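You operate a simulated robot arm through the tools that you are given. There is no shell and no other tool. Be economical: measure what you need, move in short steps, check, and stop when the job is done.

Carry out the task below with a simulated robot arm. There is one attempt and no reset: what you move stays moved.

TASK
Set block J-56 in the black tray and prime a patch, then put the float back and close the pot.
Fine: load the small float in the small primer pot; the other block stays bare. Set down upright: small float. A coat counts when it lies all over at full strength: go over it till it gets no stronger.

The check looks at the end state, three seconds after you hand in, the way a careful person would. Anything else that was tipped, shoved, dropped, spilled or broken makes it a failure.

THE ROBOT
A 6-joint arm with a two-finger parallel gripper, fixed in place. Base frame: the origin is at the foot of the arm, x ahead of it, y to its left, z up; the work surface is at about z = 800. Readings come in mm, rad, newtons and seconds.
With the tool pointing down near the work surface it reaches from about 240 to 640 mm from the base axis. Its first joint turns from -1.152 to 1.152 rad. Payload 2.7 kg.
The tool frame sits at the grasp point between the pads (the TCP): z along the fingers, y along the line on which they close. The tips reach 23 mm beyond it. Largest opening 94 mm; finger width 38, thickness 10; the body of the gripper, 54 by 96 mm, starts 39 mm behind the TCP.
Orientation is that of the tool frame in the base frame, as [roll, pitch, yaw] about the fixed x, y, z axes, in that order (R = Rz(yaw) Ry(pitch) Rx(roll)). With the fingers straight down and closing along the base's y, the tool's x points along the base's -x, its y along +y and its z along -z.

THE INTERFACE
- The arm moves only by the tool play_rows. Its argument "deltas" is a list of rows, each a list of 2 entries, a list of its own where there are three numbers: the shift along the tool's x, y, z in units of 30 mm (1.0 is 30 mm), then the turn, a rotation vector about the tool's x, y, z in units of 4 degrees (1.0 is 4 degrees). In form: [[[tx, ty, tz], [ax, ay, az]], ...]. A call has 1 to 8 rows; each row shifts and turns the commanded pose from where the row before left it, along the tool's axes as they then stand. "grip" is the gripper command, from -1 (fully open) to 1 (shut), values between in proportion, set as the call begins (left out, the last holds). A call with a number of a shift or a turn outside -1 to 1 is refused whole. Each row takes 0.2 s and may step no farther than 50 mm and 0.15 rad from the row before; otherwise, or with a gripper value out of range, the whole call is refused. Where a pose cannot be reached the arm comes as near as it can. A force on the tool above 50 N (or 10 N above the force at the start of the call, whichever is more), or a blocked arm, ends the call early, and 0.2 s more pass. Each finger travels about 45 mm/s and halts on what it meets, pressing with about 43 N; the grip force reading is that of the motor and also rises with nothing between the fingers. The clock runs only during rows and for 0.2 s after the last one: add rows that do not move to give the fingers time. It gives the time, the measured TCP pose, the force on the tool (base axes), the opening and the grip force at its end, in the units of the frame above (readings bear some noise), with the torque about the TCP (base axes, N m) and any sound that the robot's microphone picked up, and new pictures: "pictures" is both (left out), scene, wrist or none.
- Cameras (640 x 400 px; columns grow to the right, rows downward): "scene" is fixed at [80.3, -444.3, 1387.5]; the picture's right is [0.68, -0.73, 0.00], its down [-0.53, -0.49, -0.69] and it looks along [0.51, 0.47, -0.72] (base axes); focal length 246 px, centre (320, 200). "wrist" rides on the gripper at [86, 16, -74] in the tool frame; the picture's right is [-0.18, 0.98, 0.00], its down [-0.58, -0.11, -0.81] and it looks along [-0.79, -0.15, 0.59] (tool axes); focal length 243 px, centre (320, 200). There is no depth. A picture from a camera that has moved, and an enlarged one, comes with that camera's place and axes in the base frame and with its lens.
- zoom(camera, box): a new picture of the part [left, top, right, bottom] of that camera's present view, enlarged. No time passes.
- sign_off(): hands the job in; it is judged then, once.

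Work in short steps. Places have to be worked out from the pictures, the camera data and where the tool is seen: move nearer, look again, correct. Check each grasp and each placing, and mend what went wrong. You have 120 turns and 200 pictures in all, those below and enlarged ones among them. Open the gripper and draw the arm clear of the work before you hand the job in, unless the task says otherwise; then end with one line.

The tools are called after "Call:" as name(argument=value, ...) on one line, values as JSON. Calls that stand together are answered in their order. play_rows: Moves the arm, as the interface text tells. Its arguments: {"type":"object","properties":{"deltas":{"type":"array"},"grip":{"type":"number"},"pictures":{"type":"string","enum":["both","scene","wrist","none"]}},"required":["deltas"]} The other tools are called the same way: zoom (camera, box) takes an enlarged picture of a part of a camera's view; sign_off () hands the job in.

At the start:

```text
time_s: 0.0
ee_pos: [376.9, 101.4, 1136.7]
tcp_rot: [-3.141, 0.0, 3.14]
wrist_force: [-0.1, -0.3, 0.1]
ft_torque: [-0.01, 0.02, 0.02]
finger_gap: 93.9
grasp_force: 0.0
```

scene: 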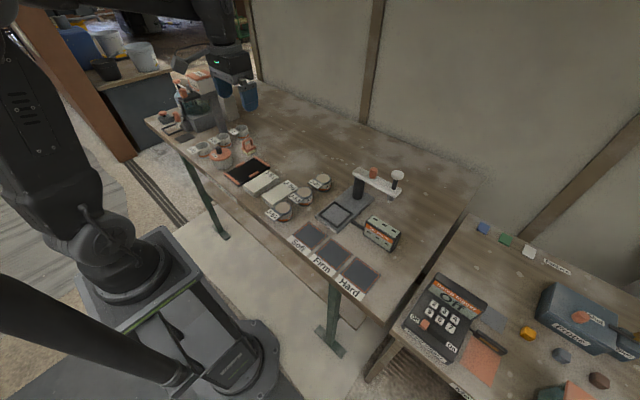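
wrist: 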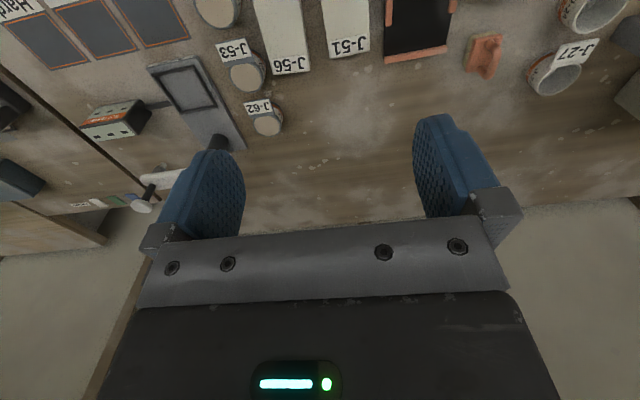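

The scene shows a tray, blocks and pots; I'll enlarge the work area to identify them.

Call:
zoom(camera="scene", box=[150, 90, 270, 190])

Call:
zoom(camera="scene", box=[220, 150, 340, 230])

Call:
zoom(camera="scene", box=[280, 150, 420, 300])

Call:
zoom(camera="wrist", box=[160, 0, 640, 160])

```text
4.00 times, centred on (210, 140) of scene
camera zoom: at [80.3, -444.3, 1387.5], right [0.68, -0.73, 0.0], down [-0.53, -0.49, -0.69], along [0.51, 0.47, -0.72], focal length 985 px, centre (760, 440)
```

zoom: 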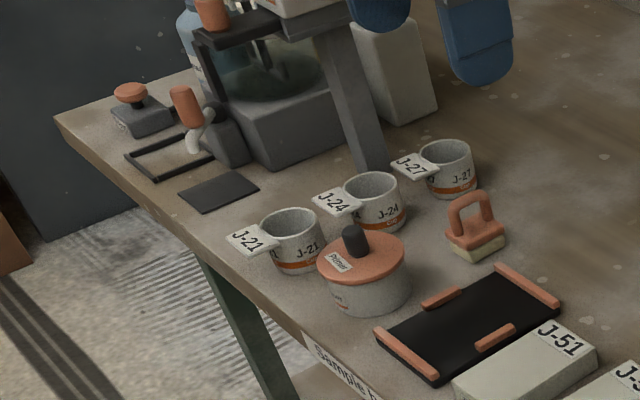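

```text
5.00 times, centred on (280, 190) of scene
camera zoom: at [80.3, -444.3, 1387.5], right [0.68, -0.73, 0.0], down [-0.53, -0.49, -0.69], along [0.51, 0.47, -0.72], focal length 1231 px, centre (520, 250)
```

zoom: 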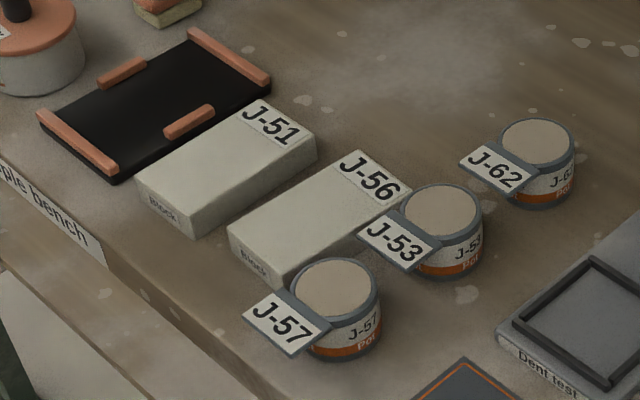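

```text
2.67 times, centred on (350, 225) of scene
camera zoom: at [80.3, -444.3, 1387.5], right [0.68, -0.73, 0.0], down [-0.53, -0.49, -0.69], along [0.51, 0.47, -0.72], focal length 657 px, centre (240, 133)
```

zoom: 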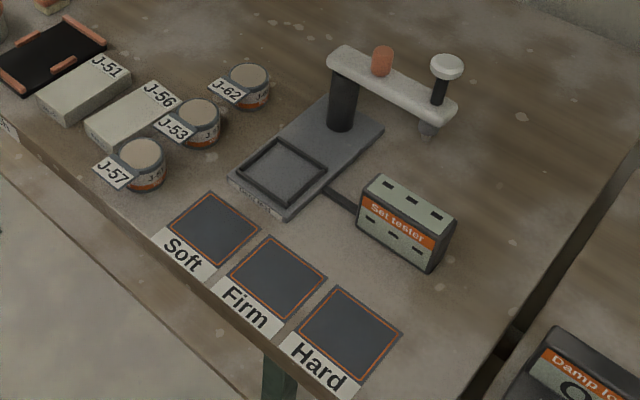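

```text
1.33 times, centred on (400, 80) of wrist
camera zoom: at [290.0, 117.7, 1210.9], right [0.18, 0.98, 0.0], down [0.58, -0.11, 0.81], along [0.79, -0.15, -0.59], focal length 324 px, centre (213, 360)
```

zoom: 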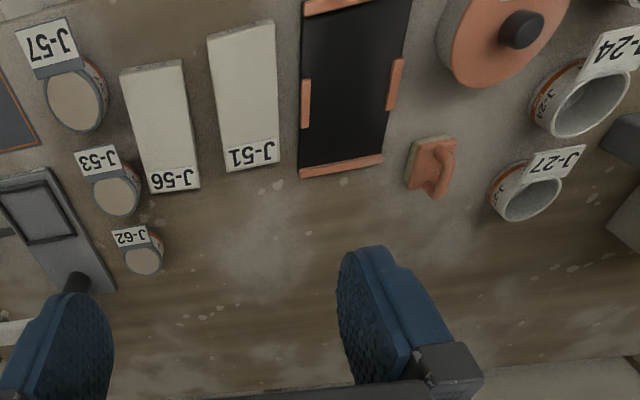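

I judge J-56 centred near (415, 41), the tray near (420, 238), the float near (493, 318) and the primer pot near y 300. I'll move lower and left to see the tray, float and pot.

Call:
play_rows(deltas=[[[0.31, 0.67, 0.9], [0, 0, 0]], [[0.31, 0.67, 0.9], [0, 0, 0]], [[0.31, 0.67, 0.9], [0, 0, 0]], [[0.31, 0.67, 0.9], [0, 0, 0]], [[0.31, 0.67, 0.9], [0, 0, 0]]], grip=-0.3)

Call:
zoom(camera="wrist", box=[0, 0, 640, 240])

```text
time_s: 1.2
ee_pos: [330.0, 201.6, 1003.4]
tcp_rot: [3.14, 0.0, 3.141]
wrist_force: [0.4, 0.2, 0.0]
ft_torque: [0.0, -0.02, 0.03]
finger_gap: 61.4
grasp_force: 0.1
camera wrist: at [243.0, 218.8, 1076.9], right [0.18, 0.98, 0.0], down [0.58, -0.11, 0.81], along [0.79, -0.15, -0.59], focal length 243 px, centre (320, 200)
```

scene: 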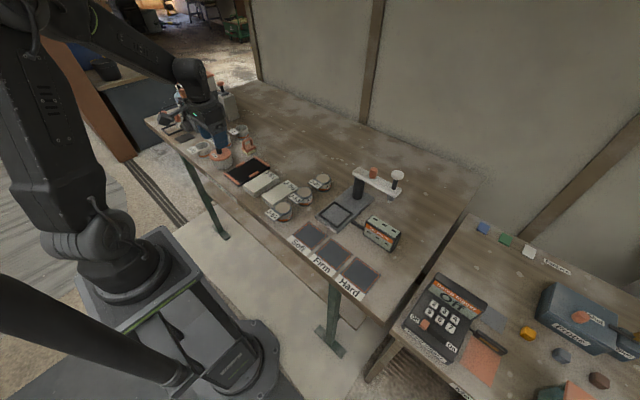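
wrist: 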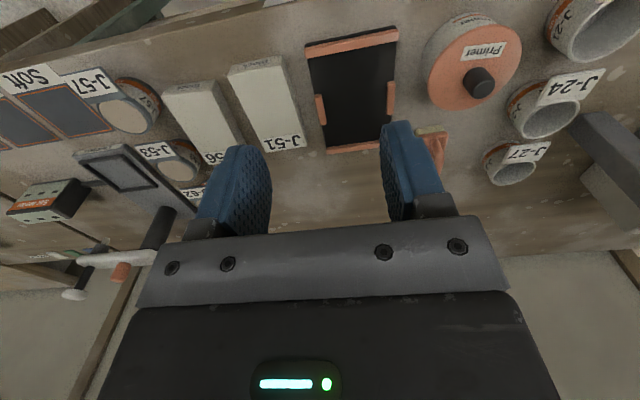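

```text
1.00 times, centred on (320, 120) of wrist (not enlarged: the box is as wide or as high as the picture)
camera zoom: at [243.0, 218.8, 1076.9], right [0.18, 0.98, 0.0], down [0.58, -0.11, 0.81], along [0.79, -0.15, -0.59], focal length 243 px, centre (320, 280)
```

zoom: 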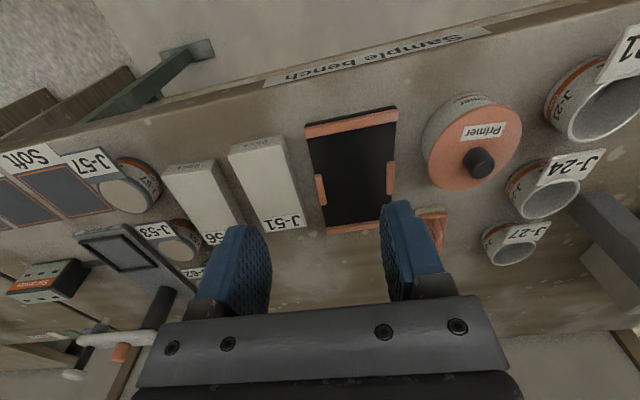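

I'll enlarge the tray, pot and float, and the blocks.

Call:
zoom(camera="wrist", box=[290, 10, 546, 170])

Call:
zoom(camera="wrist", box=[80, 40, 320, 190])

```text
2.50 times, centred on (418, 90) of wrist
camera zoom: at [243.0, 218.8, 1076.9], right [0.18, 0.98, 0.0], down [0.58, -0.11, 0.81], along [0.79, -0.15, -0.59], focal length 606 px, centre (75, 475)
```

zoom: 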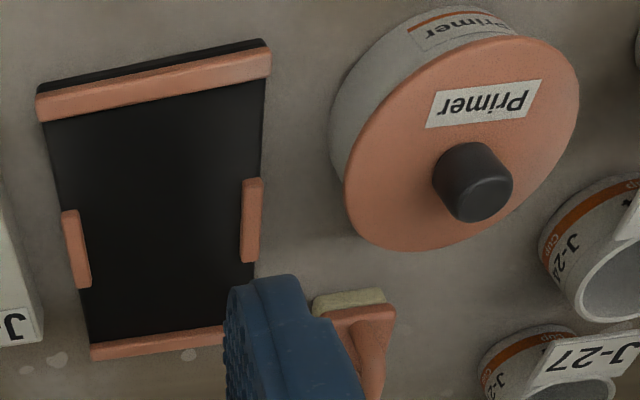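

```text
2.67 times, centred on (200, 115) of wrist
camera zoom: at [243.0, 218.8, 1076.9], right [0.18, 0.98, 0.0], down [0.58, -0.11, 0.81], along [0.79, -0.15, -0.59], focal length 647 px, centre (640, 427)
```

zoom: 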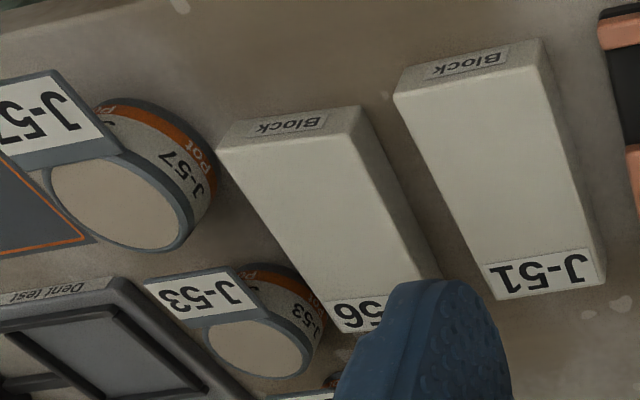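

The tray spans x 343–476, y 184–274 with its guides, and the block is about 110 x 55. I'll hover above J-56 to check the clearances to the pots.

Call:
play_rows(deltas=[[[-0.39, -0.89, 0.46], [0, 0, 0]], [[-0.39, -0.89, 0.46], [0, 0, 0]], [[-0.39, -0.89, 0.46], [0, 0, 0]], [[-0.39, -0.89, 0.46], [0, 0, 0]], [[-0.39, -0.89, 0.46], [0, 0, 0]], [[-0.39, -0.89, 0.46], [0, 0, 0]], [[0, 0, 0], [0, 0, 0]]], grip=-0.55)

Call:
zoom(camera="wrist", box=[160, 0, 480, 200])

Call:
zoom(camera="scene", box=[220, 120, 348, 200])

```text
time_s: 2.8
ee_pos: [402.7, 38.6, 920.1]
tcp_rot: [-3.141, 0.0, -3.141]
wrist_force: [-0.5, 0.0, -0.1]
ft_torque: [0.02, 0.0, 0.01]
finger_gap: 72.7
grasp_force: 0.0
camera wrist: at [315.4, 56.3, 992.7], right [0.18, 0.98, 0.0], down [0.58, -0.11, 0.81], along [0.79, -0.15, -0.59], focal length 243 px, centre (320, 200)
```

scene: 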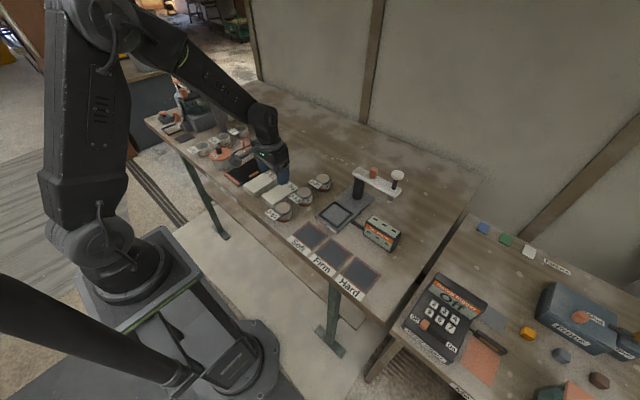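
wrist: 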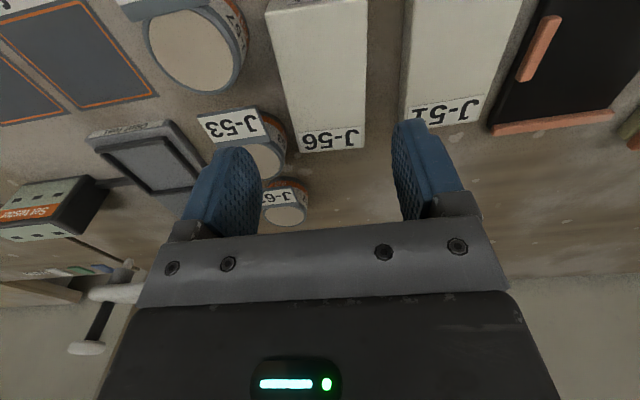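

```text
2.00 times, centred on (320, 100) of wrist
camera zoom: at [315.4, 56.3, 992.7], right [0.18, 0.98, 0.0], down [0.58, -0.11, 0.81], along [0.79, -0.15, -0.59], focal length 485 px, centre (320, 400)
```

zoom: 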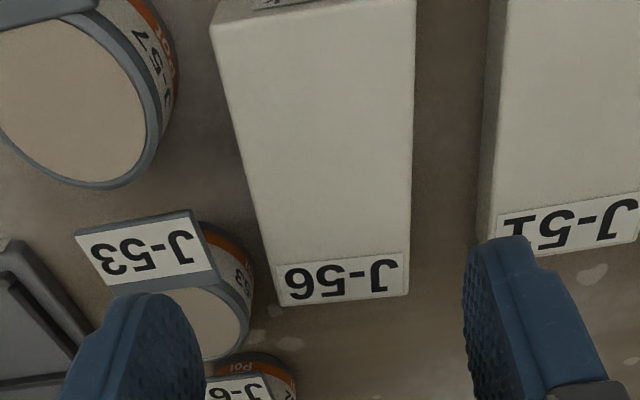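

```text
5.00 times, centred on (284, 160) of scene
camera zoom: at [80.3, -444.4, 1387.5], right [0.68, -0.73, 0.0], down [-0.53, -0.49, -0.69], along [0.51, 0.47, -0.72], focal length 1231 px, centre (500, 400)
```

zoom: 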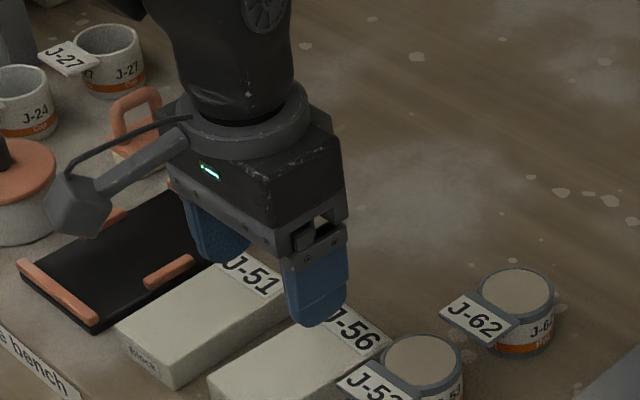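

J-56's top reads centre ≈(412, 42), yaw ≈ −3.7°, width ≈57. I'll align, narrow the opening to about 68 and come down until the tips are just above the block.

Call:
play_rows(deltas=[[[-0.31, 0.11, 0.5], [0, 0, 0]], [[0, 0, 0.8], [0, 0, 0]], [[0, 0, 0.77], [0, 0, 0.92]], [[0, 0, 0], [0, 0, 0]]], grip=-0.45, pictures="wrist")

Call:
zoom(camera="wrist", box=[160, 60, 480, 260])

Call:
zoom(camera="scene", box=[240, 140, 336, 200])

```text
time_s: 3.8
ee_pos: [410.1, 43.5, 856.7]
tcp_rot: [3.141, -0.001, 3.076]
wrist_force: [-0.7, -0.1, -0.5]
ft_torque: [0.0, -0.01, 0.02]
finger_gap: 68.0
grasp_force: 0.1
camera wrist: at [324.8, 65.8, 930.7], right [0.25, 0.97, 0.0], down [0.57, -0.15, 0.81], along [0.78, -0.2, -0.59], focal length 243 px, centre (320, 200)
```

wrist: 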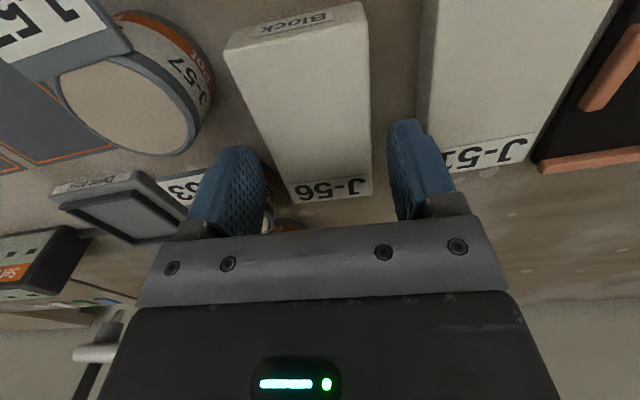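

```text
2.00 times, centred on (320, 160) of wrist
camera zoom: at [324.8, 65.8, 930.7], right [0.25, 0.97, 0.0], down [0.57, -0.15, 0.81], along [0.78, -0.2, -0.59], focal length 485 px, centre (320, 280)
```

zoom: 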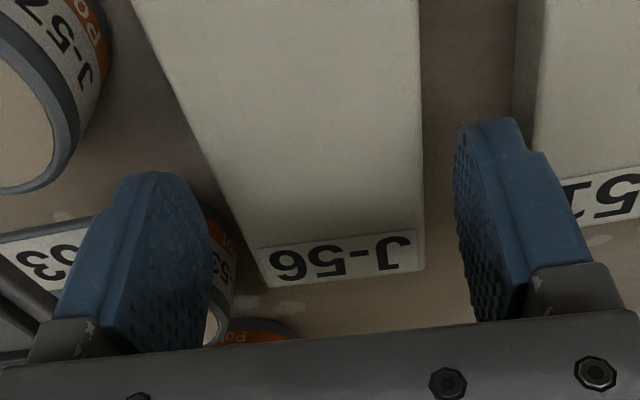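

```text
6.67 times, centred on (288, 170) of scene
camera zoom: at [80.3, -444.3, 1387.5], right [0.68, -0.73, 0.0], down [-0.53, -0.49, -0.69], along [0.51, 0.47, -0.72], focal length 1642 px, centre (533, 400)
```

zoom: 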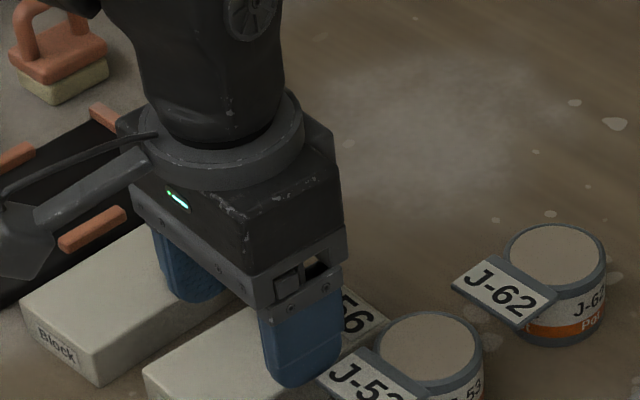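

The block top is at about z 820, and the fingers straddle it with about 5 mm each side. I'll go down to TCP 833 so the tips stay above the tray's side guides later, then close.

Call:
play_rows(deltas=[[[-0.1, -0.04, 0.4], [0, 0, 0]], [[0, 0, 0.4], [0, 0, 0]], [[0, 0, 0], [0, 0, 0]]], pictures="none")

Call:
play_rows(deltas=[[[0, 0, 0], [0, 0, 0]], [[0, 0, 0], [0, 0, 0]], [[0, 0, 0], [0, 0, 0]]], grip=1)

```text
time_s: 4.6
ee_pos: [412.8, 42.0, 834.9]
tcp_rot: [3.14, 0.001, 3.076]
wrist_force: [-0.1, -0.1, -0.1]
ft_torque: [-0.01, -0.01, -0.01]
finger_gap: 68.3
grasp_force: 0.1
```

```text
time_s: 5.4
ee_pos: [412.4, 42.4, 833.9]
tcp_rot: [3.141, 0.001, 3.079]
wrist_force: [0.8, 0.7, -0.2]
ft_torque: [0.01, 0.0, 0.0]
finger_gap: 59.3
grasp_force: 42.9
camera wrist: at [327.8, 65.1, 907.5], right [0.25, 0.97, 0.0], down [0.57, -0.15, 0.81], along [0.78, -0.2, -0.59], focal length 243 px, centre (320, 200)
```

scene: 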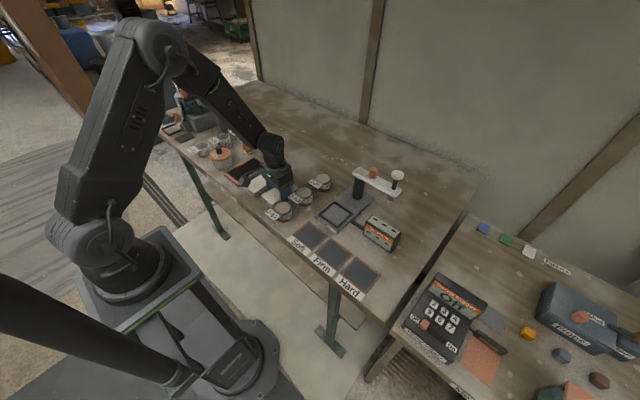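
wrist: 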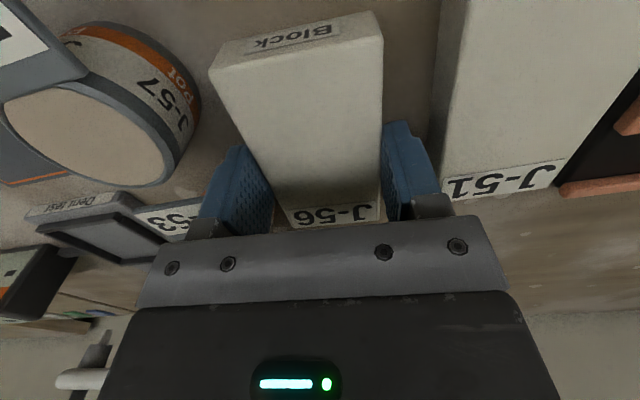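

J-56 is held (gap 59.3). I'll lift it straight up and square the yaw.

Call:
play_rows(deltas=[[[0, 0, -0.8], [0, 0, 0]], [[0, 0, -0.8], [0, 0, 0]], [[0, 0, -0.8], [0, 0, -0.9]], [[0, 0, 0], [0, 0, 0]]], pictures="none")

Call:
play_rows(deltas=[[[0.02, 0.89, 0], [0, 0, 0]], [[0.02, 0.89, 0], [0, 0, 0]], [[0.02, 0.89, 0], [0, 0, 0]], [[0.02, 0.89, 0], [0, 0, 0]], [[0.02, 0.89, 0], [0, 0, 0]], [[0.02, 0.89, 0], [0, 0, 0]], [[0.02, 0.89, 0], [0, 0, 0]], [[0, 0, 0], [0, 0, 0]]])

Call:
zoom(camera="wrist", box=[160, 0, 480, 200])

Call:
zoom(camera="scene", box=[180, 110, 308, 190])

```text
time_s: 6.4
ee_pos: [411.9, 43.2, 905.9]
tcp_rot: [3.141, -0.001, 3.141]
wrist_force: [-0.3, 0.7, -2.7]
ft_torque: [0.0, -0.01, -0.01]
finger_gap: 58.8
grasp_force: 43.0
```

```text
time_s: 8.2
ee_pos: [408.6, 228.8, 905.9]
tcp_rot: [-3.141, 0.0, 3.138]
wrist_force: [0.0, 1.0, -1.5]
ft_torque: [0.02, 0.0, 0.01]
finger_gap: 59.2
grasp_force: 43.0
camera wrist: at [322.6, 245.9, 979.5], right [0.19, 0.98, 0.0], down [0.58, -0.11, 0.81], along [0.79, -0.15, -0.59], focal length 243 px, centre (320, 200)
```

scene: 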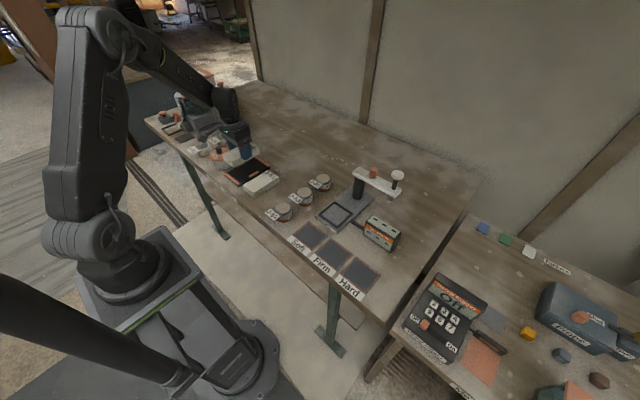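
wrist: 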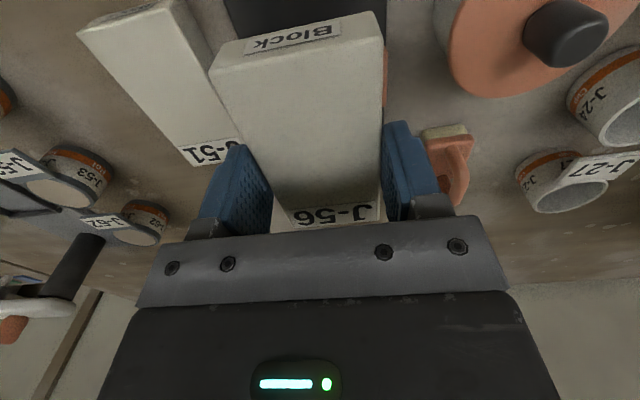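

```text
2.00 times, centred on (320, 100) of wrist
camera zoom: at [322.6, 245.9, 979.5], right [0.19, 0.98, 0.0], down [0.58, -0.11, 0.81], along [0.79, -0.15, -0.59], focal length 485 px, centre (320, 400)
```

zoom: 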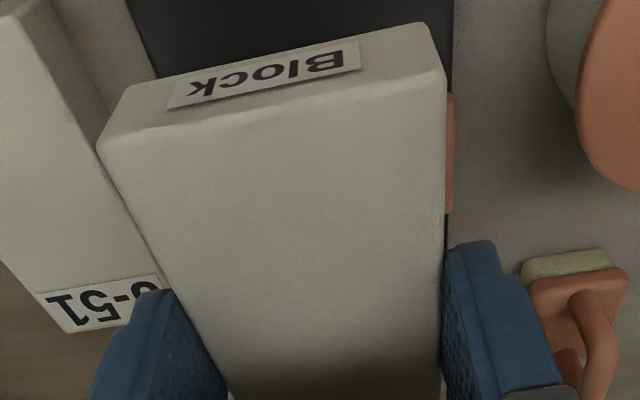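

```text
5.00 times, centred on (244, 150) of scene
camera zoom: at [80.3, -444.3, 1387.5], right [0.68, -0.73, 0.0], down [-0.53, -0.49, -0.69], along [0.51, 0.47, -0.72], focal length 1231 px, centre (700, 450)
```

zoom: 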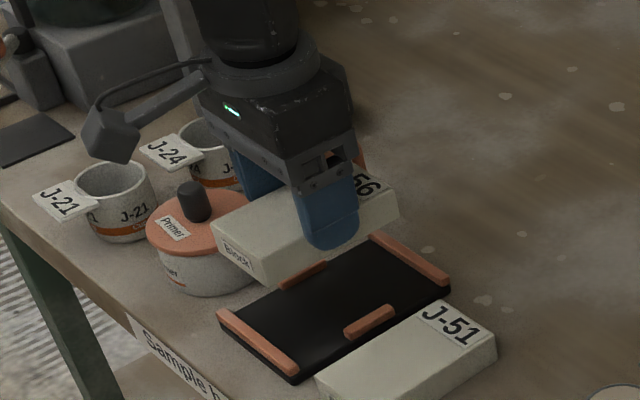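

The block sits centred over the tray (tray centre ≈(414, 229), inner slack ≥5 mm each way). I'll lower it to just above the floor and check.

Call:
play_rows(deltas=[[[-0.05, 0, 0.7], [0, 0, 0]], [[0, 0, 0.7], [0, 0, 0]], [[0, 0, 0.7], [0, 0, 0]], [[0, 0, 0], [0, 0, 0]]])

Call:
zoom(camera="scene", box=[190, 130, 286, 190])

Call:
zoom(camera="wrist", box=[160, 0, 480, 200])

```text
time_s: 9.2
ee_pos: [410.3, 229.4, 844.9]
tcp_rot: [-3.141, 0.001, 3.14]
wrist_force: [-3.9, -1.8, 11.4]
ft_torque: [-0.18, 0.64, 0.09]
finger_gap: 59.1
grasp_force: 43.0
camera wrist: at [323.8, 247.1, 917.3], right [0.19, 0.98, 0.0], down [0.58, -0.11, 0.81], along [0.79, -0.15, -0.59], focal length 243 px, centre (320, 200)
```

scene: 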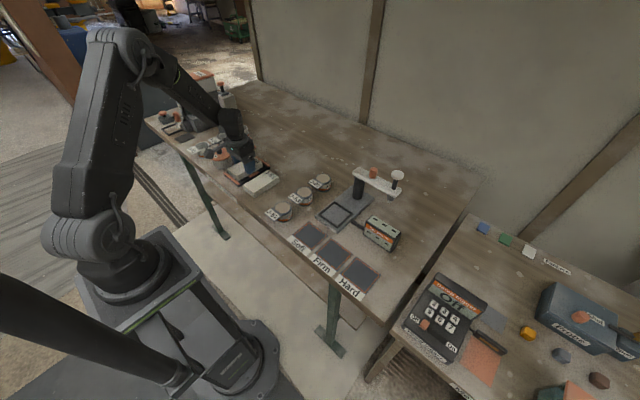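
wrist: 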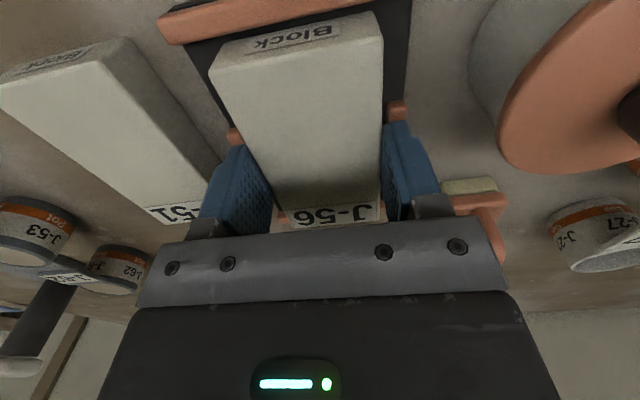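

```text
6.67 times, centred on (238, 160) of scene
camera zoom: at [80.1, -444.5, 1387.4], right [0.68, -0.73, 0.0], down [-0.53, -0.49, -0.69], along [0.51, 0.47, -0.72], focal length 1642 px, centre (867, 467)
```

zoom: 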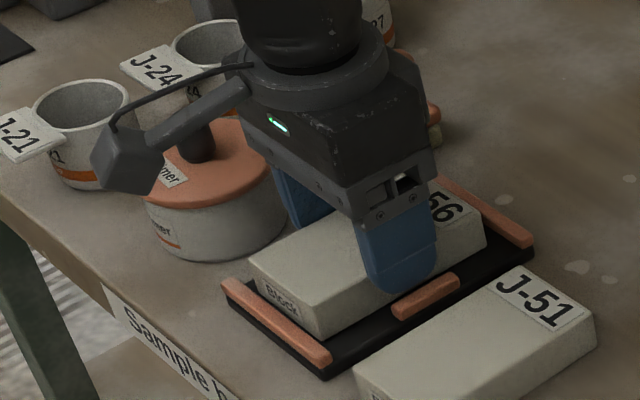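

```text
2.00 times, centred on (320, 100) of wrist
camera zoom: at [323.8, 247.1, 917.3], right [0.19, 0.98, 0.0], down [0.58, -0.11, 0.81], along [0.79, -0.15, -0.59], focal length 485 px, centre (320, 400)
```

zoom: 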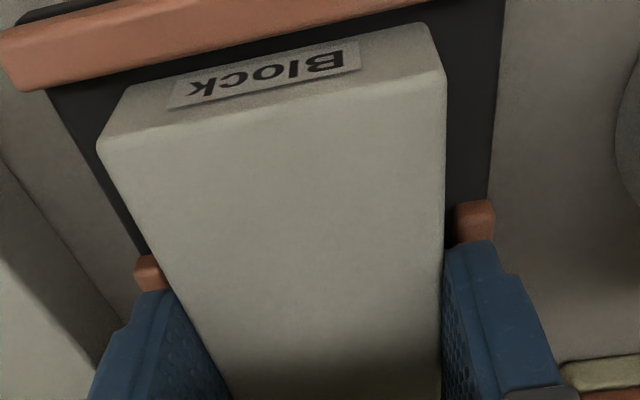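

Contact at TCP 844: the tray floor is a bit higher than thought (≈z 809), and the block lies between all four guides. I'll ease it 2 mm forward to centre it, settle it and release.

Call:
play_rows(deltas=[[[-0.03, 0, -0.1], [0, 0, 0]], [[-0.04, 0, 0], [0, 0, 0]], [[0, 0, 0.08], [0, 0, 0]], [[0, 0, 0], [0, 0, 0]]], pictures="none")

Call:
play_rows(deltas=[[[0, 0, 0], [0, 0, 0]], [[0, 0, 0], [0, 0, 0]]], grip=-0.5, pictures="none")

Call:
play_rows(deltas=[[[0, 0, -0.5], [0, 0, 0]], [[0, 0, -1], [0, 0, 0]], [[0, 0, -1], [0, 0, 0]], [[0.5, 0, -1], [0, 0, 0]], [[1, 0, -0.5], [0, 0, 0]]])

Call:
zoom(camera="wrist", box=[240, 0, 640, 250])

Call:
zoom(camera="scene", box=[190, 120, 286, 180])

```text
time_s: 10.2
ee_pos: [413.0, 229.6, 845.0]
tcp_rot: [3.141, -0.002, 3.139]
wrist_force: [-2.7, -1.8, 6.7]
ft_torque: [-0.09, 0.29, -0.01]
finger_gap: 59.2
grasp_force: 42.5
```

```text
time_s: 10.8
ee_pos: [413.0, 229.6, 844.1]
tcp_rot: [-3.141, 0.001, 3.139]
wrist_force: [0.3, -0.9, -0.2]
ft_torque: [0.02, -0.03, 0.0]
finger_gap: 70.5
grasp_force: 0.0
```

```text
time_s: 12.0
ee_pos: [365.5, 230.6, 963.3]
tcp_rot: [-3.14, 0.002, 3.14]
wrist_force: [-0.7, -0.2, -0.5]
ft_torque: [0.01, -0.03, -0.01]
finger_gap: 70.5
grasp_force: 0.0
camera wrist: at [278.8, 248.2, 1037.2], right [0.19, 0.98, 0.0], down [0.58, -0.11, 0.81], along [0.79, -0.15, -0.59], focal length 243 px, centre (320, 200)
```

scene: 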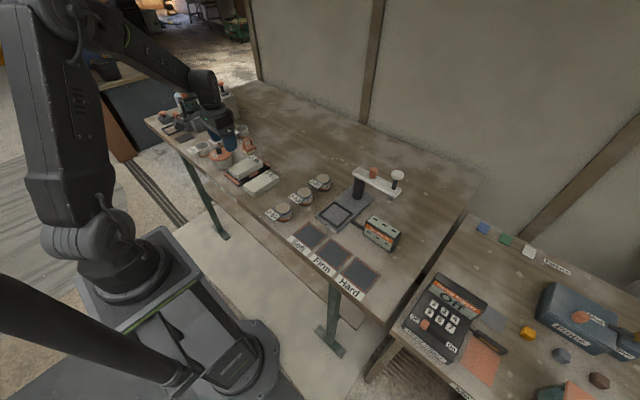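
wrist: 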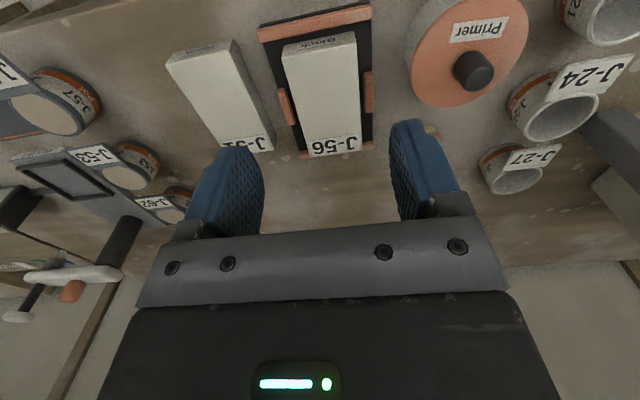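

```text
1.60 times, centred on (440, 125) of wrist
camera zoom: at [278.8, 248.2, 1037.2], right [0.19, 0.98, 0.0], down [0.58, -0.11, 0.81], along [0.79, -0.15, -0.59], focal length 388 px, centre (128, 320)
```

zoom: 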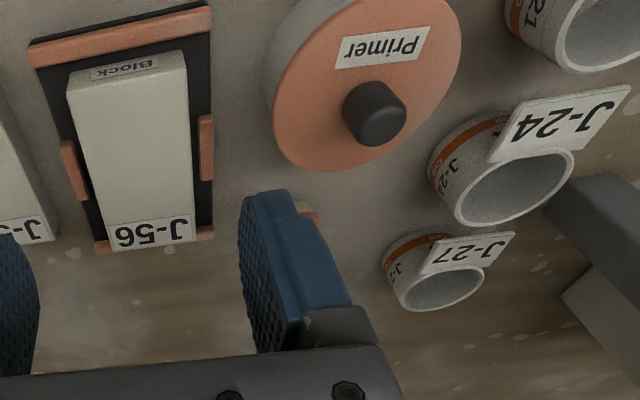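

```text
6.67 times, centred on (238, 150) of scene
camera zoom: at [80.3, -444.3, 1387.5], right [0.68, -0.73, 0.0], down [-0.53, -0.49, -0.69], along [0.51, 0.47, -0.72], focal length 1642 px, centre (867, 533)
```

zoom: 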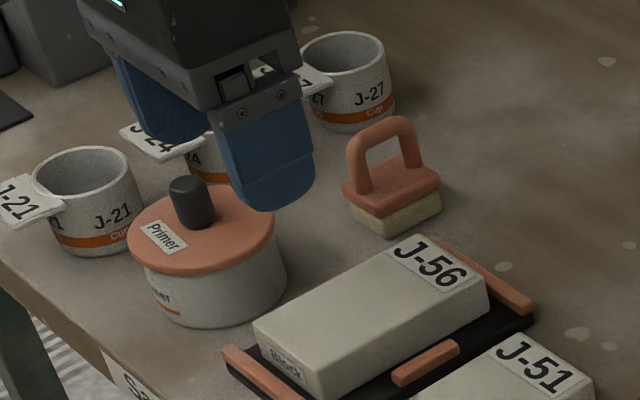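

J-56 lies in the tray within its guides. Next the primer pot's lid: I put it near (378, 340), top ≈843; I'll move over it and look closer.

Call:
play_rows(deltas=[[[0, 0.87, 0.15], [0, 0, 0]], [[0, 0.87, 0.15], [0, 0, 0]], [[0, 0.87, 0.15], [0, 0, 0]], [[0, 0.87, 0.15], [0, 0, 0]], [[0, 0, 0], [0, 0, 0]]], pictures="wrist")

Call:
zoom(camera="wrist", box=[160, 0, 480, 200])

Call:
zoom(camera="scene", box=[180, 110, 276, 170])

```text
time_s: 13.2
ee_pos: [367.2, 334.8, 945.5]
tcp_rot: [-3.141, 0.0, 3.14]
wrist_force: [0.4, -0.8, 1.0]
ft_torque: [0.0, -0.01, 0.0]
finger_gap: 70.7
grasp_force: 0.1
camera wrist: at [280.6, 351.8, 1018.3], right [0.19, 0.98, 0.0], down [0.58, -0.11, 0.81], along [0.79, -0.15, -0.59], focal length 243 px, centre (320, 200)
```

wrist: 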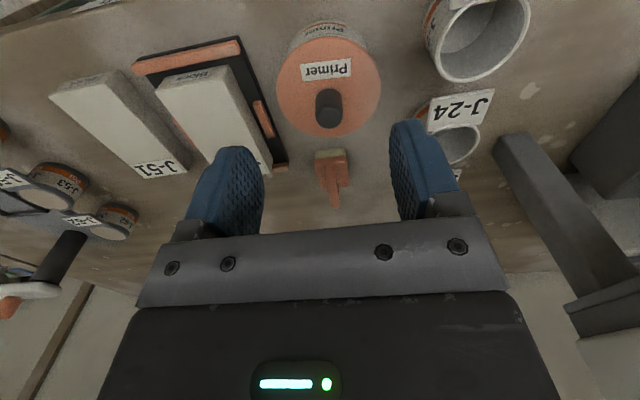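

```text
2.00 times, centred on (320, 100) of wrist
camera zoom: at [280.6, 351.8, 1018.3], right [0.19, 0.98, 0.0], down [0.58, -0.11, 0.81], along [0.79, -0.15, -0.59], focal length 485 px, centre (320, 400)
```

zoom: 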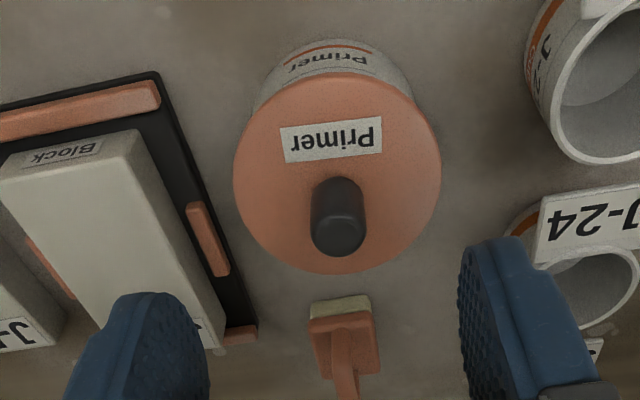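

```text
6.67 times, centred on (228, 140) of scene
camera zoom: at [80.3, -444.3, 1387.5], right [0.68, -0.73, 0.0], down [-0.53, -0.49, -0.69], along [0.51, 0.47, -0.72], focal length 1642 px, centre (933, 600)
```

zoom: 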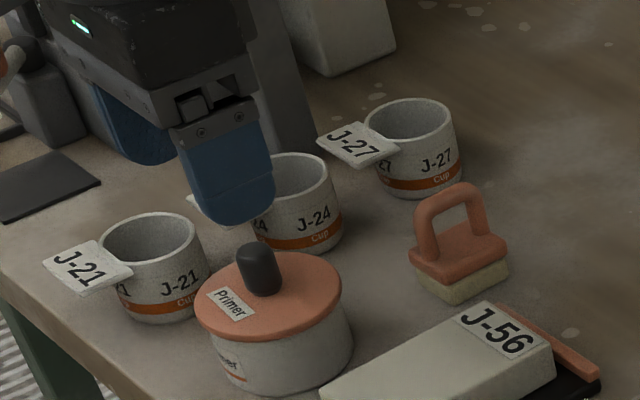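

Two views agree: lid top z ≈843 at (376, 340), knob about 18 mm across rising to ≈877. I'll descend around the knob with the opening at about 50.

Call:
play_rows(deltas=[[[-0.29, 0.17, 0.5], [0, 0, 0]], [[0, 0, 0.7], [0, 0, 0]], [[0, 0, 0.7], [0, 0, 0]], [[0, 0, 0.6], [0, 0, 0]], [[0, 0, 0], [0, 0, 0]]], grip=-0.1)

Call:
zoom(camera="scene", box=[180, 110, 276, 170])

```text
time_s: 14.4
ee_pos: [377.8, 341.3, 871.6]
tcp_rot: [3.139, 0.001, 3.14]
wrist_force: [-8.4, -6.9, 24.2]
ft_torque: [-0.25, 0.25, 0.0]
finger_gap: 51.8
grasp_force: 0.1
camera wrist: at [290.6, 358.5, 945.1], right [0.19, 0.98, 0.0], down [0.58, -0.11, 0.81], along [0.79, -0.15, -0.59], focal length 243 px, centre (320, 200)
```

scene: 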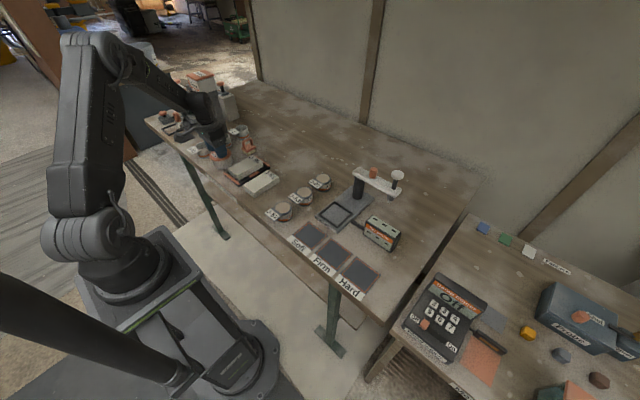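
wrist: 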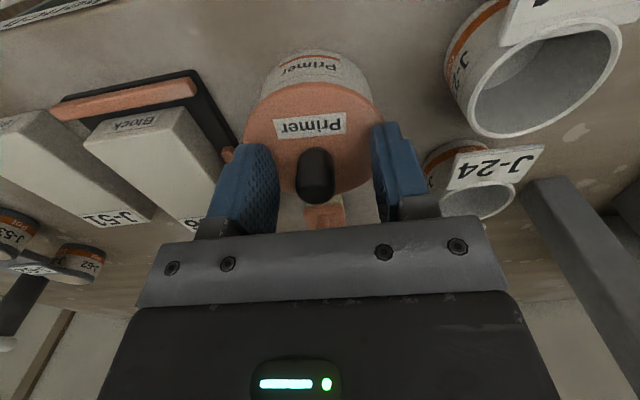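

```text
6.67 times, centred on (228, 140) of scene
camera zoom: at [79.8, -444.8, 1387.4], right [0.68, -0.73, 0.0], down [-0.53, -0.49, -0.69], along [0.51, 0.47, -0.72], focal length 1642 px, centre (933, 600)
```

zoom: 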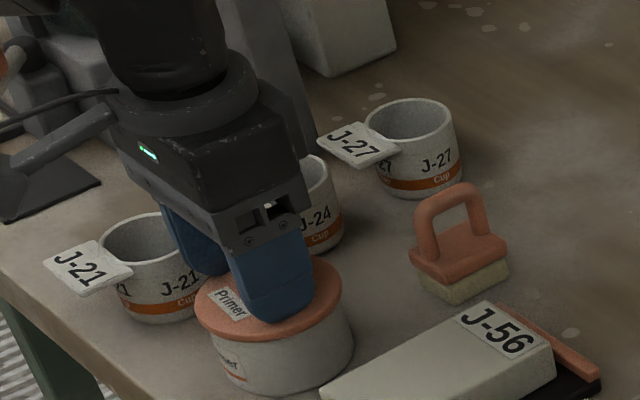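

The tips touch the lid (24 N), so the lid is nearer z 848. I'll back off 4 mm and close on the knob.

Call:
play_rows(deltas=[[[0, 0, -0.17], [0, 0, 0]], [[0, 0, 0], [0, 0, 0]]], pictures="none")

Call:
play_rows(deltas=[[[0, 0, 0], [0, 0, 0]], [[0, 0, 0], [0, 0, 0]], [[0, 0, 0], [0, 0, 0]], [[0, 0, 0], [0, 0, 0]]], grip=1, pictures="wrist")

```text
time_s: 15.0
ee_pos: [376.0, 339.4, 873.4]
tcp_rot: [-3.14, 0.001, 3.14]
wrist_force: [0.8, 0.4, -0.2]
ft_torque: [0.05, 0.01, -0.03]
finger_gap: 51.9
grasp_force: 0.1
```

```text
time_s: 16.0
ee_pos: [376.5, 340.8, 874.5]
tcp_rot: [3.141, -0.001, 3.141]
wrist_force: [-0.2, -0.2, 0.0]
ft_torque: [-0.04, 0.0, -0.01]
finger_gap: 18.2
grasp_force: 43.3
heard: snap
camera wrist: at [290.3, 358.0, 948.3], right [0.19, 0.98, 0.0], down [0.58, -0.11, 0.81], along [0.79, -0.15, -0.59], focal length 243 px, centre (320, 200)
```

wrist: 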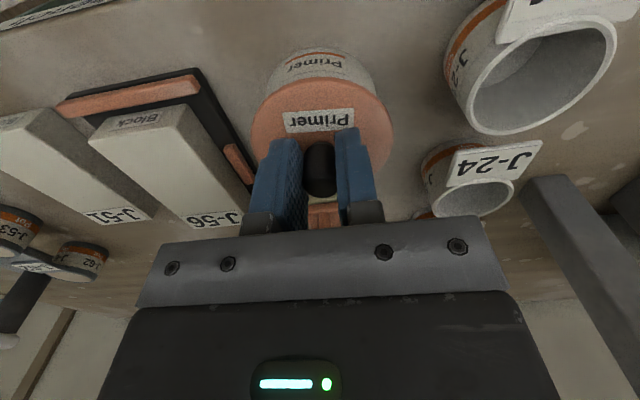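

Knob gripped (gap 18.2) with a snap sound, apparently the lid fit. I'll lift a little and look.

Call:
play_rows(deltas=[[[0, 0, -0.3], [0, 0, 0]], [[0, 0, -0.5], [0, 0, 0]], [[0, 0, 0], [0, 0, 0]]], pictures="wrist")

Call:
zoom(camera="scene", box=[180, 110, 276, 170])

```text
time_s: 16.8
ee_pos: [377.3, 340.7, 899.9]
tcp_rot: [-3.141, 0.0, 3.14]
wrist_force: [-0.2, -0.8, -1.3]
ft_torque: [-0.03, 0.02, 0.01]
finger_gap: 18.3
grasp_force: 43.0
camera wrist: at [290.7, 357.6, 972.9], right [0.19, 0.98, 0.0], down [0.58, -0.11, 0.81], along [0.79, -0.15, -0.59], focal length 243 px, centre (320, 200)
```

wrist: 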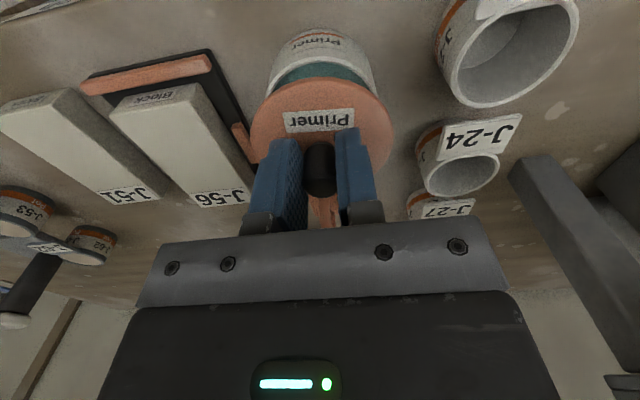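

```text
6.67 times, centred on (228, 140) of scene
camera zoom: at [80.3, -444.3, 1387.5], right [0.68, -0.73, 0.0], down [-0.53, -0.49, -0.69], along [0.51, 0.47, -0.72], focal length 1642 px, centre (933, 600)
```

zoom: 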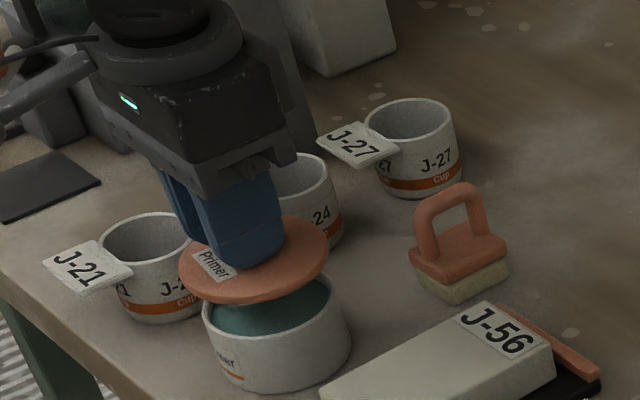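

The lid is free and teal primer shows in the pot. I'll raise it and carry it to the empty table behind the tray, around (540, 170).

Call:
play_rows(deltas=[[[0, 0, -1], [0, 0, 0]], [[0, 0, -1], [0, 0, 0]], [[-0.2, -0.2, 0], [0, 0, 0]], [[0, 0, 0], [0, 0, 0]]], pictures="none")

Call:
play_rows(deltas=[[[-0.65, -0.69, 0], [0, 0, 0]], [[-0.65, -0.69, 0], [0, 0, 0]], [[-0.65, -0.69, 0], [0, 0, 0]], [[-0.65, -0.69, 0], [0, 0, 0]], [[-0.65, -0.69, 0], [0, 0, 0]], [[-0.65, -0.69, 0], [0, 0, 0]], [[-0.65, -0.69, 0], [0, 0, 0]], [[-0.65, -0.69, 0], [0, 0, 0]]])

Call:
zoom(camera="scene", box=[180, 100, 340, 200])

```text
time_s: 17.8
ee_pos: [382.7, 332.9, 959.5]
tcp_rot: [-3.142, 0.0, 3.139]
wrist_force: [0.6, -0.3, -0.2]
ft_torque: [-0.03, 0.04, -0.01]
finger_gap: 18.6
grasp_force: 42.7
```

```text
time_s: 19.6
ee_pos: [540.0, 167.0, 959.1]
tcp_rot: [-3.141, 0.0, 3.14]
wrist_force: [-0.4, 0.0, 0.4]
ft_torque: [0.0, 0.02, 0.0]
finger_gap: 18.7
grasp_force: 42.8
camera wrist: at [452.0, 184.8, 1032.5], right [0.18, 0.98, 0.0], down [0.58, -0.11, 0.81], along [0.79, -0.15, -0.59], focal length 243 px, centre (320, 200)
```

scene: 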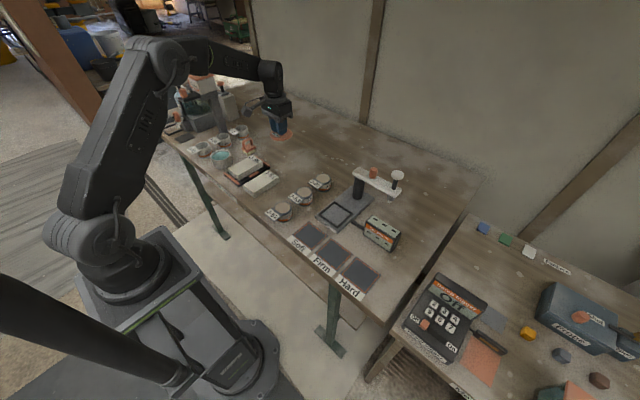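
wrist: 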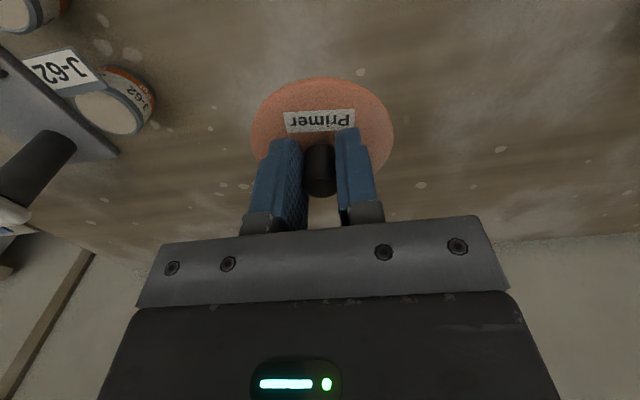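

```text
4.00 times, centred on (260, 150) of scene
camera zoom: at [80.3, -444.3, 1387.5], right [0.68, -0.73, 0.0], down [-0.53, -0.49, -0.69], along [0.51, 0.47, -0.72], focal length 985 px, centre (560, 400)
```

zoom: 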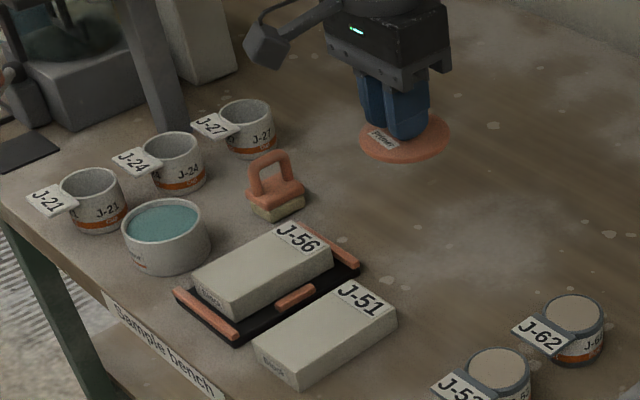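

The spot beneath is clear. I'll lower to just above contact, then feel for the table.

Call:
play_rows(deltas=[[[0, 0, 1], [0, 0, 0]], [[0, 0, 1], [0, 0, 0]], [[0, 0, 1], [0, 0, 0]], [[0, 0, 0.83], [0, 0, 0]], [[0, 0, 0], [0, 0, 0]]], pictures="none")

Call:
play_rows(deltas=[[[0, 0, 0.12], [0, 0, 0]], [[0, 0, 0.12], [0, 0, 0]], [[0, 0, 0], [0, 0, 0]]])

Call:
zoom(camera="scene", box=[240, 90, 336, 150])

```text
time_s: 20.8
ee_pos: [538.8, 168.6, 844.8]
tcp_rot: [-3.142, 0.001, 3.14]
wrist_force: [0.1, -0.9, -0.8]
ft_torque: [-0.01, -0.05, -0.01]
finger_gap: 18.5
grasp_force: 43.1
```

```text
time_s: 21.6
ee_pos: [538.5, 166.9, 835.9]
tcp_rot: [-3.141, 0.0, 3.139]
wrist_force: [-0.2, 0.2, -0.3]
ft_torque: [-0.01, 0.0, 0.01]
finger_gap: 18.4
grasp_force: 43.1
camera wrist: at [451.2, 184.6, 910.3], right [0.19, 0.98, 0.0], down [0.58, -0.11, 0.81], along [0.79, -0.15, -0.59], focal length 243 px, centre (320, 200)
```

scene: 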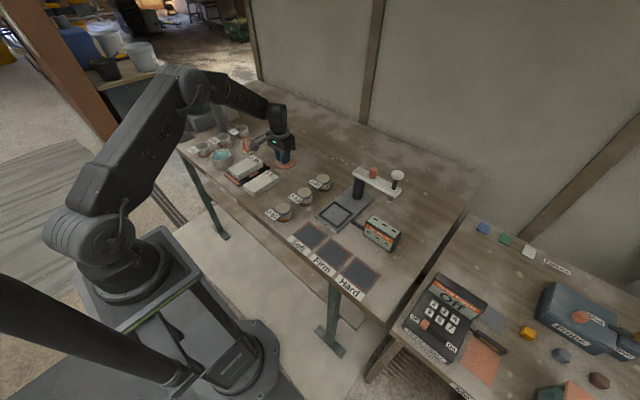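
wrist: 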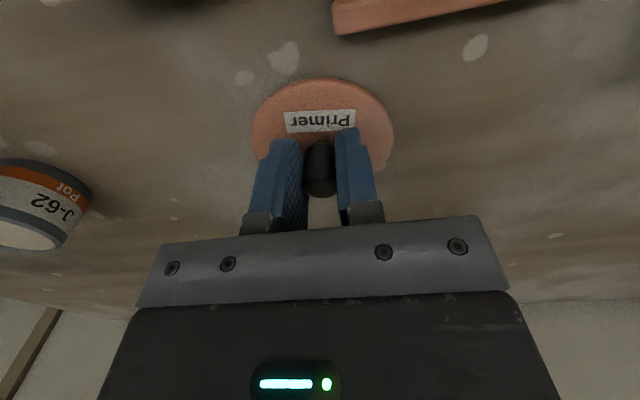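

```text
6.67 times, centred on (288, 120) of scene
camera zoom: at [80.3, -444.3, 1387.5], right [0.68, -0.73, 0.0], down [-0.53, -0.49, -0.69], along [0.51, 0.47, -0.72], focal length 1642 px, centre (533, 733)
```

zoom: 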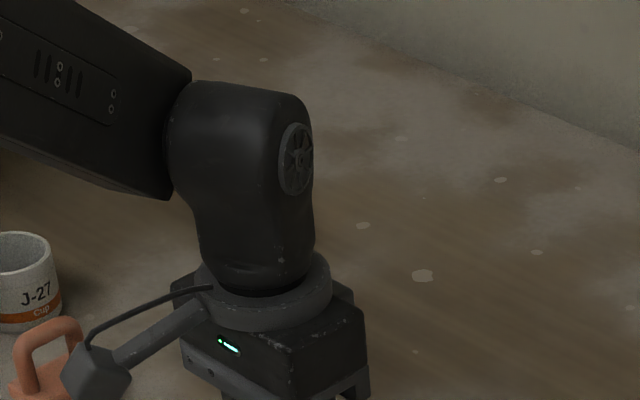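

No contact yet at 836; I'll keep lowering in small steps.

Call:
play_rows(deltas=[[[0, 0, 0.1], [0, 0, 0]], [[0, 0, 0], [0, 0, 0]]], pictures="none")

Call:
play_rows(deltas=[[[0, 0, 0.1], [0, 0, 0]], [[0, 0, 0], [0, 0, 0]]], pictures="none")

```text
time_s: 22.2
ee_pos: [538.6, 166.4, 835.2]
tcp_rot: [3.141, 0.002, 3.14]
wrist_force: [-2.2, 0.2, 6.8]
ft_torque: [-0.02, 0.11, 0.03]
finger_gap: 18.3
grasp_force: 43.5
```

```text
time_s: 22.8
ee_pos: [539.2, 167.7, 833.7]
tcp_rot: [3.139, 0.008, 3.141]
wrist_force: [-7.2, -3.6, 32.2]
ft_torque: [-0.14, 0.24, 0.02]
finger_gap: 18.5
grasp_force: 42.8
```

Lid on the table (contact at ≈835). I'll relieve the press, open, and rise.

Call:
play_rows(deltas=[[[0, 0, -0.1], [0, 0, 0]], [[0, 0, 0], [0, 0, 0]]], pictures="none")

Call:
play_rows(deltas=[[[0, 0, 0], [0, 0, 0]], [[0, 0, 0], [0, 0, 0]], [[0, 0, 0], [0, 0, 0]]], grip=-0.1, pictures="none")

Call:
play_rows(deltas=[[[0, 0, -1], [0, 0, 0]], [[0, 0, -1], [0, 0, 0]], [[0, 0, -1], [0, 0, 0]], [[0, 0, -1], [0, 0, 0]]], pictures="wrist")

Call:
zoom(camera="wrist", box=[160, 0, 480, 200])

```text
time_s: 23.4
ee_pos: [537.9, 168.0, 833.0]
tcp_rot: [3.139, 0.004, 3.14]
wrist_force: [6.6, 0.9, 15.9]
ft_torque: [0.02, -0.39, 0.03]
finger_gap: 18.9
grasp_force: 42.9
```

```text
time_s: 24.2
ee_pos: [537.0, 167.1, 833.3]
tcp_rot: [-3.141, -0.002, 3.14]
wrist_force: [-0.2, -1.1, 0.5]
ft_torque: [-0.02, -0.01, 0.0]
finger_gap: 51.8
grasp_force: 0.1
```

```text
time_s: 25.2
ee_pos: [537.5, 167.9, 955.0]
tcp_rot: [3.141, -0.001, 3.14]
wrist_force: [0.4, 0.5, -0.2]
ft_torque: [0.0, 0.0, 0.01]
finger_gap: 51.8
grasp_force: 0.0
camera wrist: at [450.7, 184.9, 1028.7], right [0.19, 0.98, 0.0], down [0.58, -0.11, 0.81], along [0.79, -0.15, -0.59], focal length 243 px, centre (320, 200)
```

wrist: 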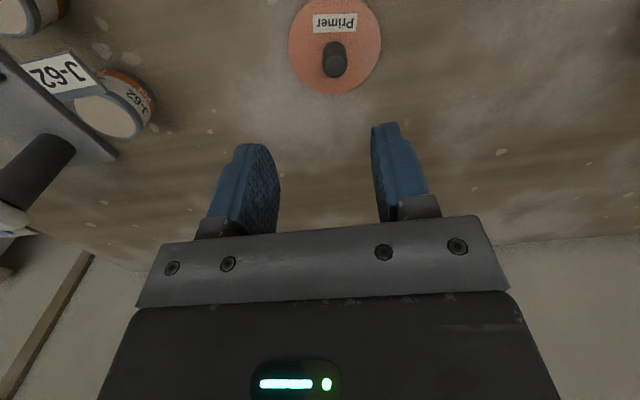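

```text
2.00 times, centred on (320, 100) of wrist
camera zoom: at [450.7, 184.9, 1028.7], right [0.19, 0.98, 0.0], down [0.58, -0.11, 0.81], along [0.79, -0.15, -0.59], focal length 485 px, centre (320, 400)
```

zoom: 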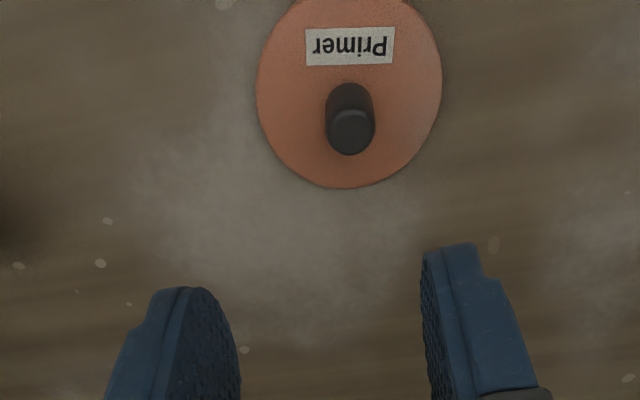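

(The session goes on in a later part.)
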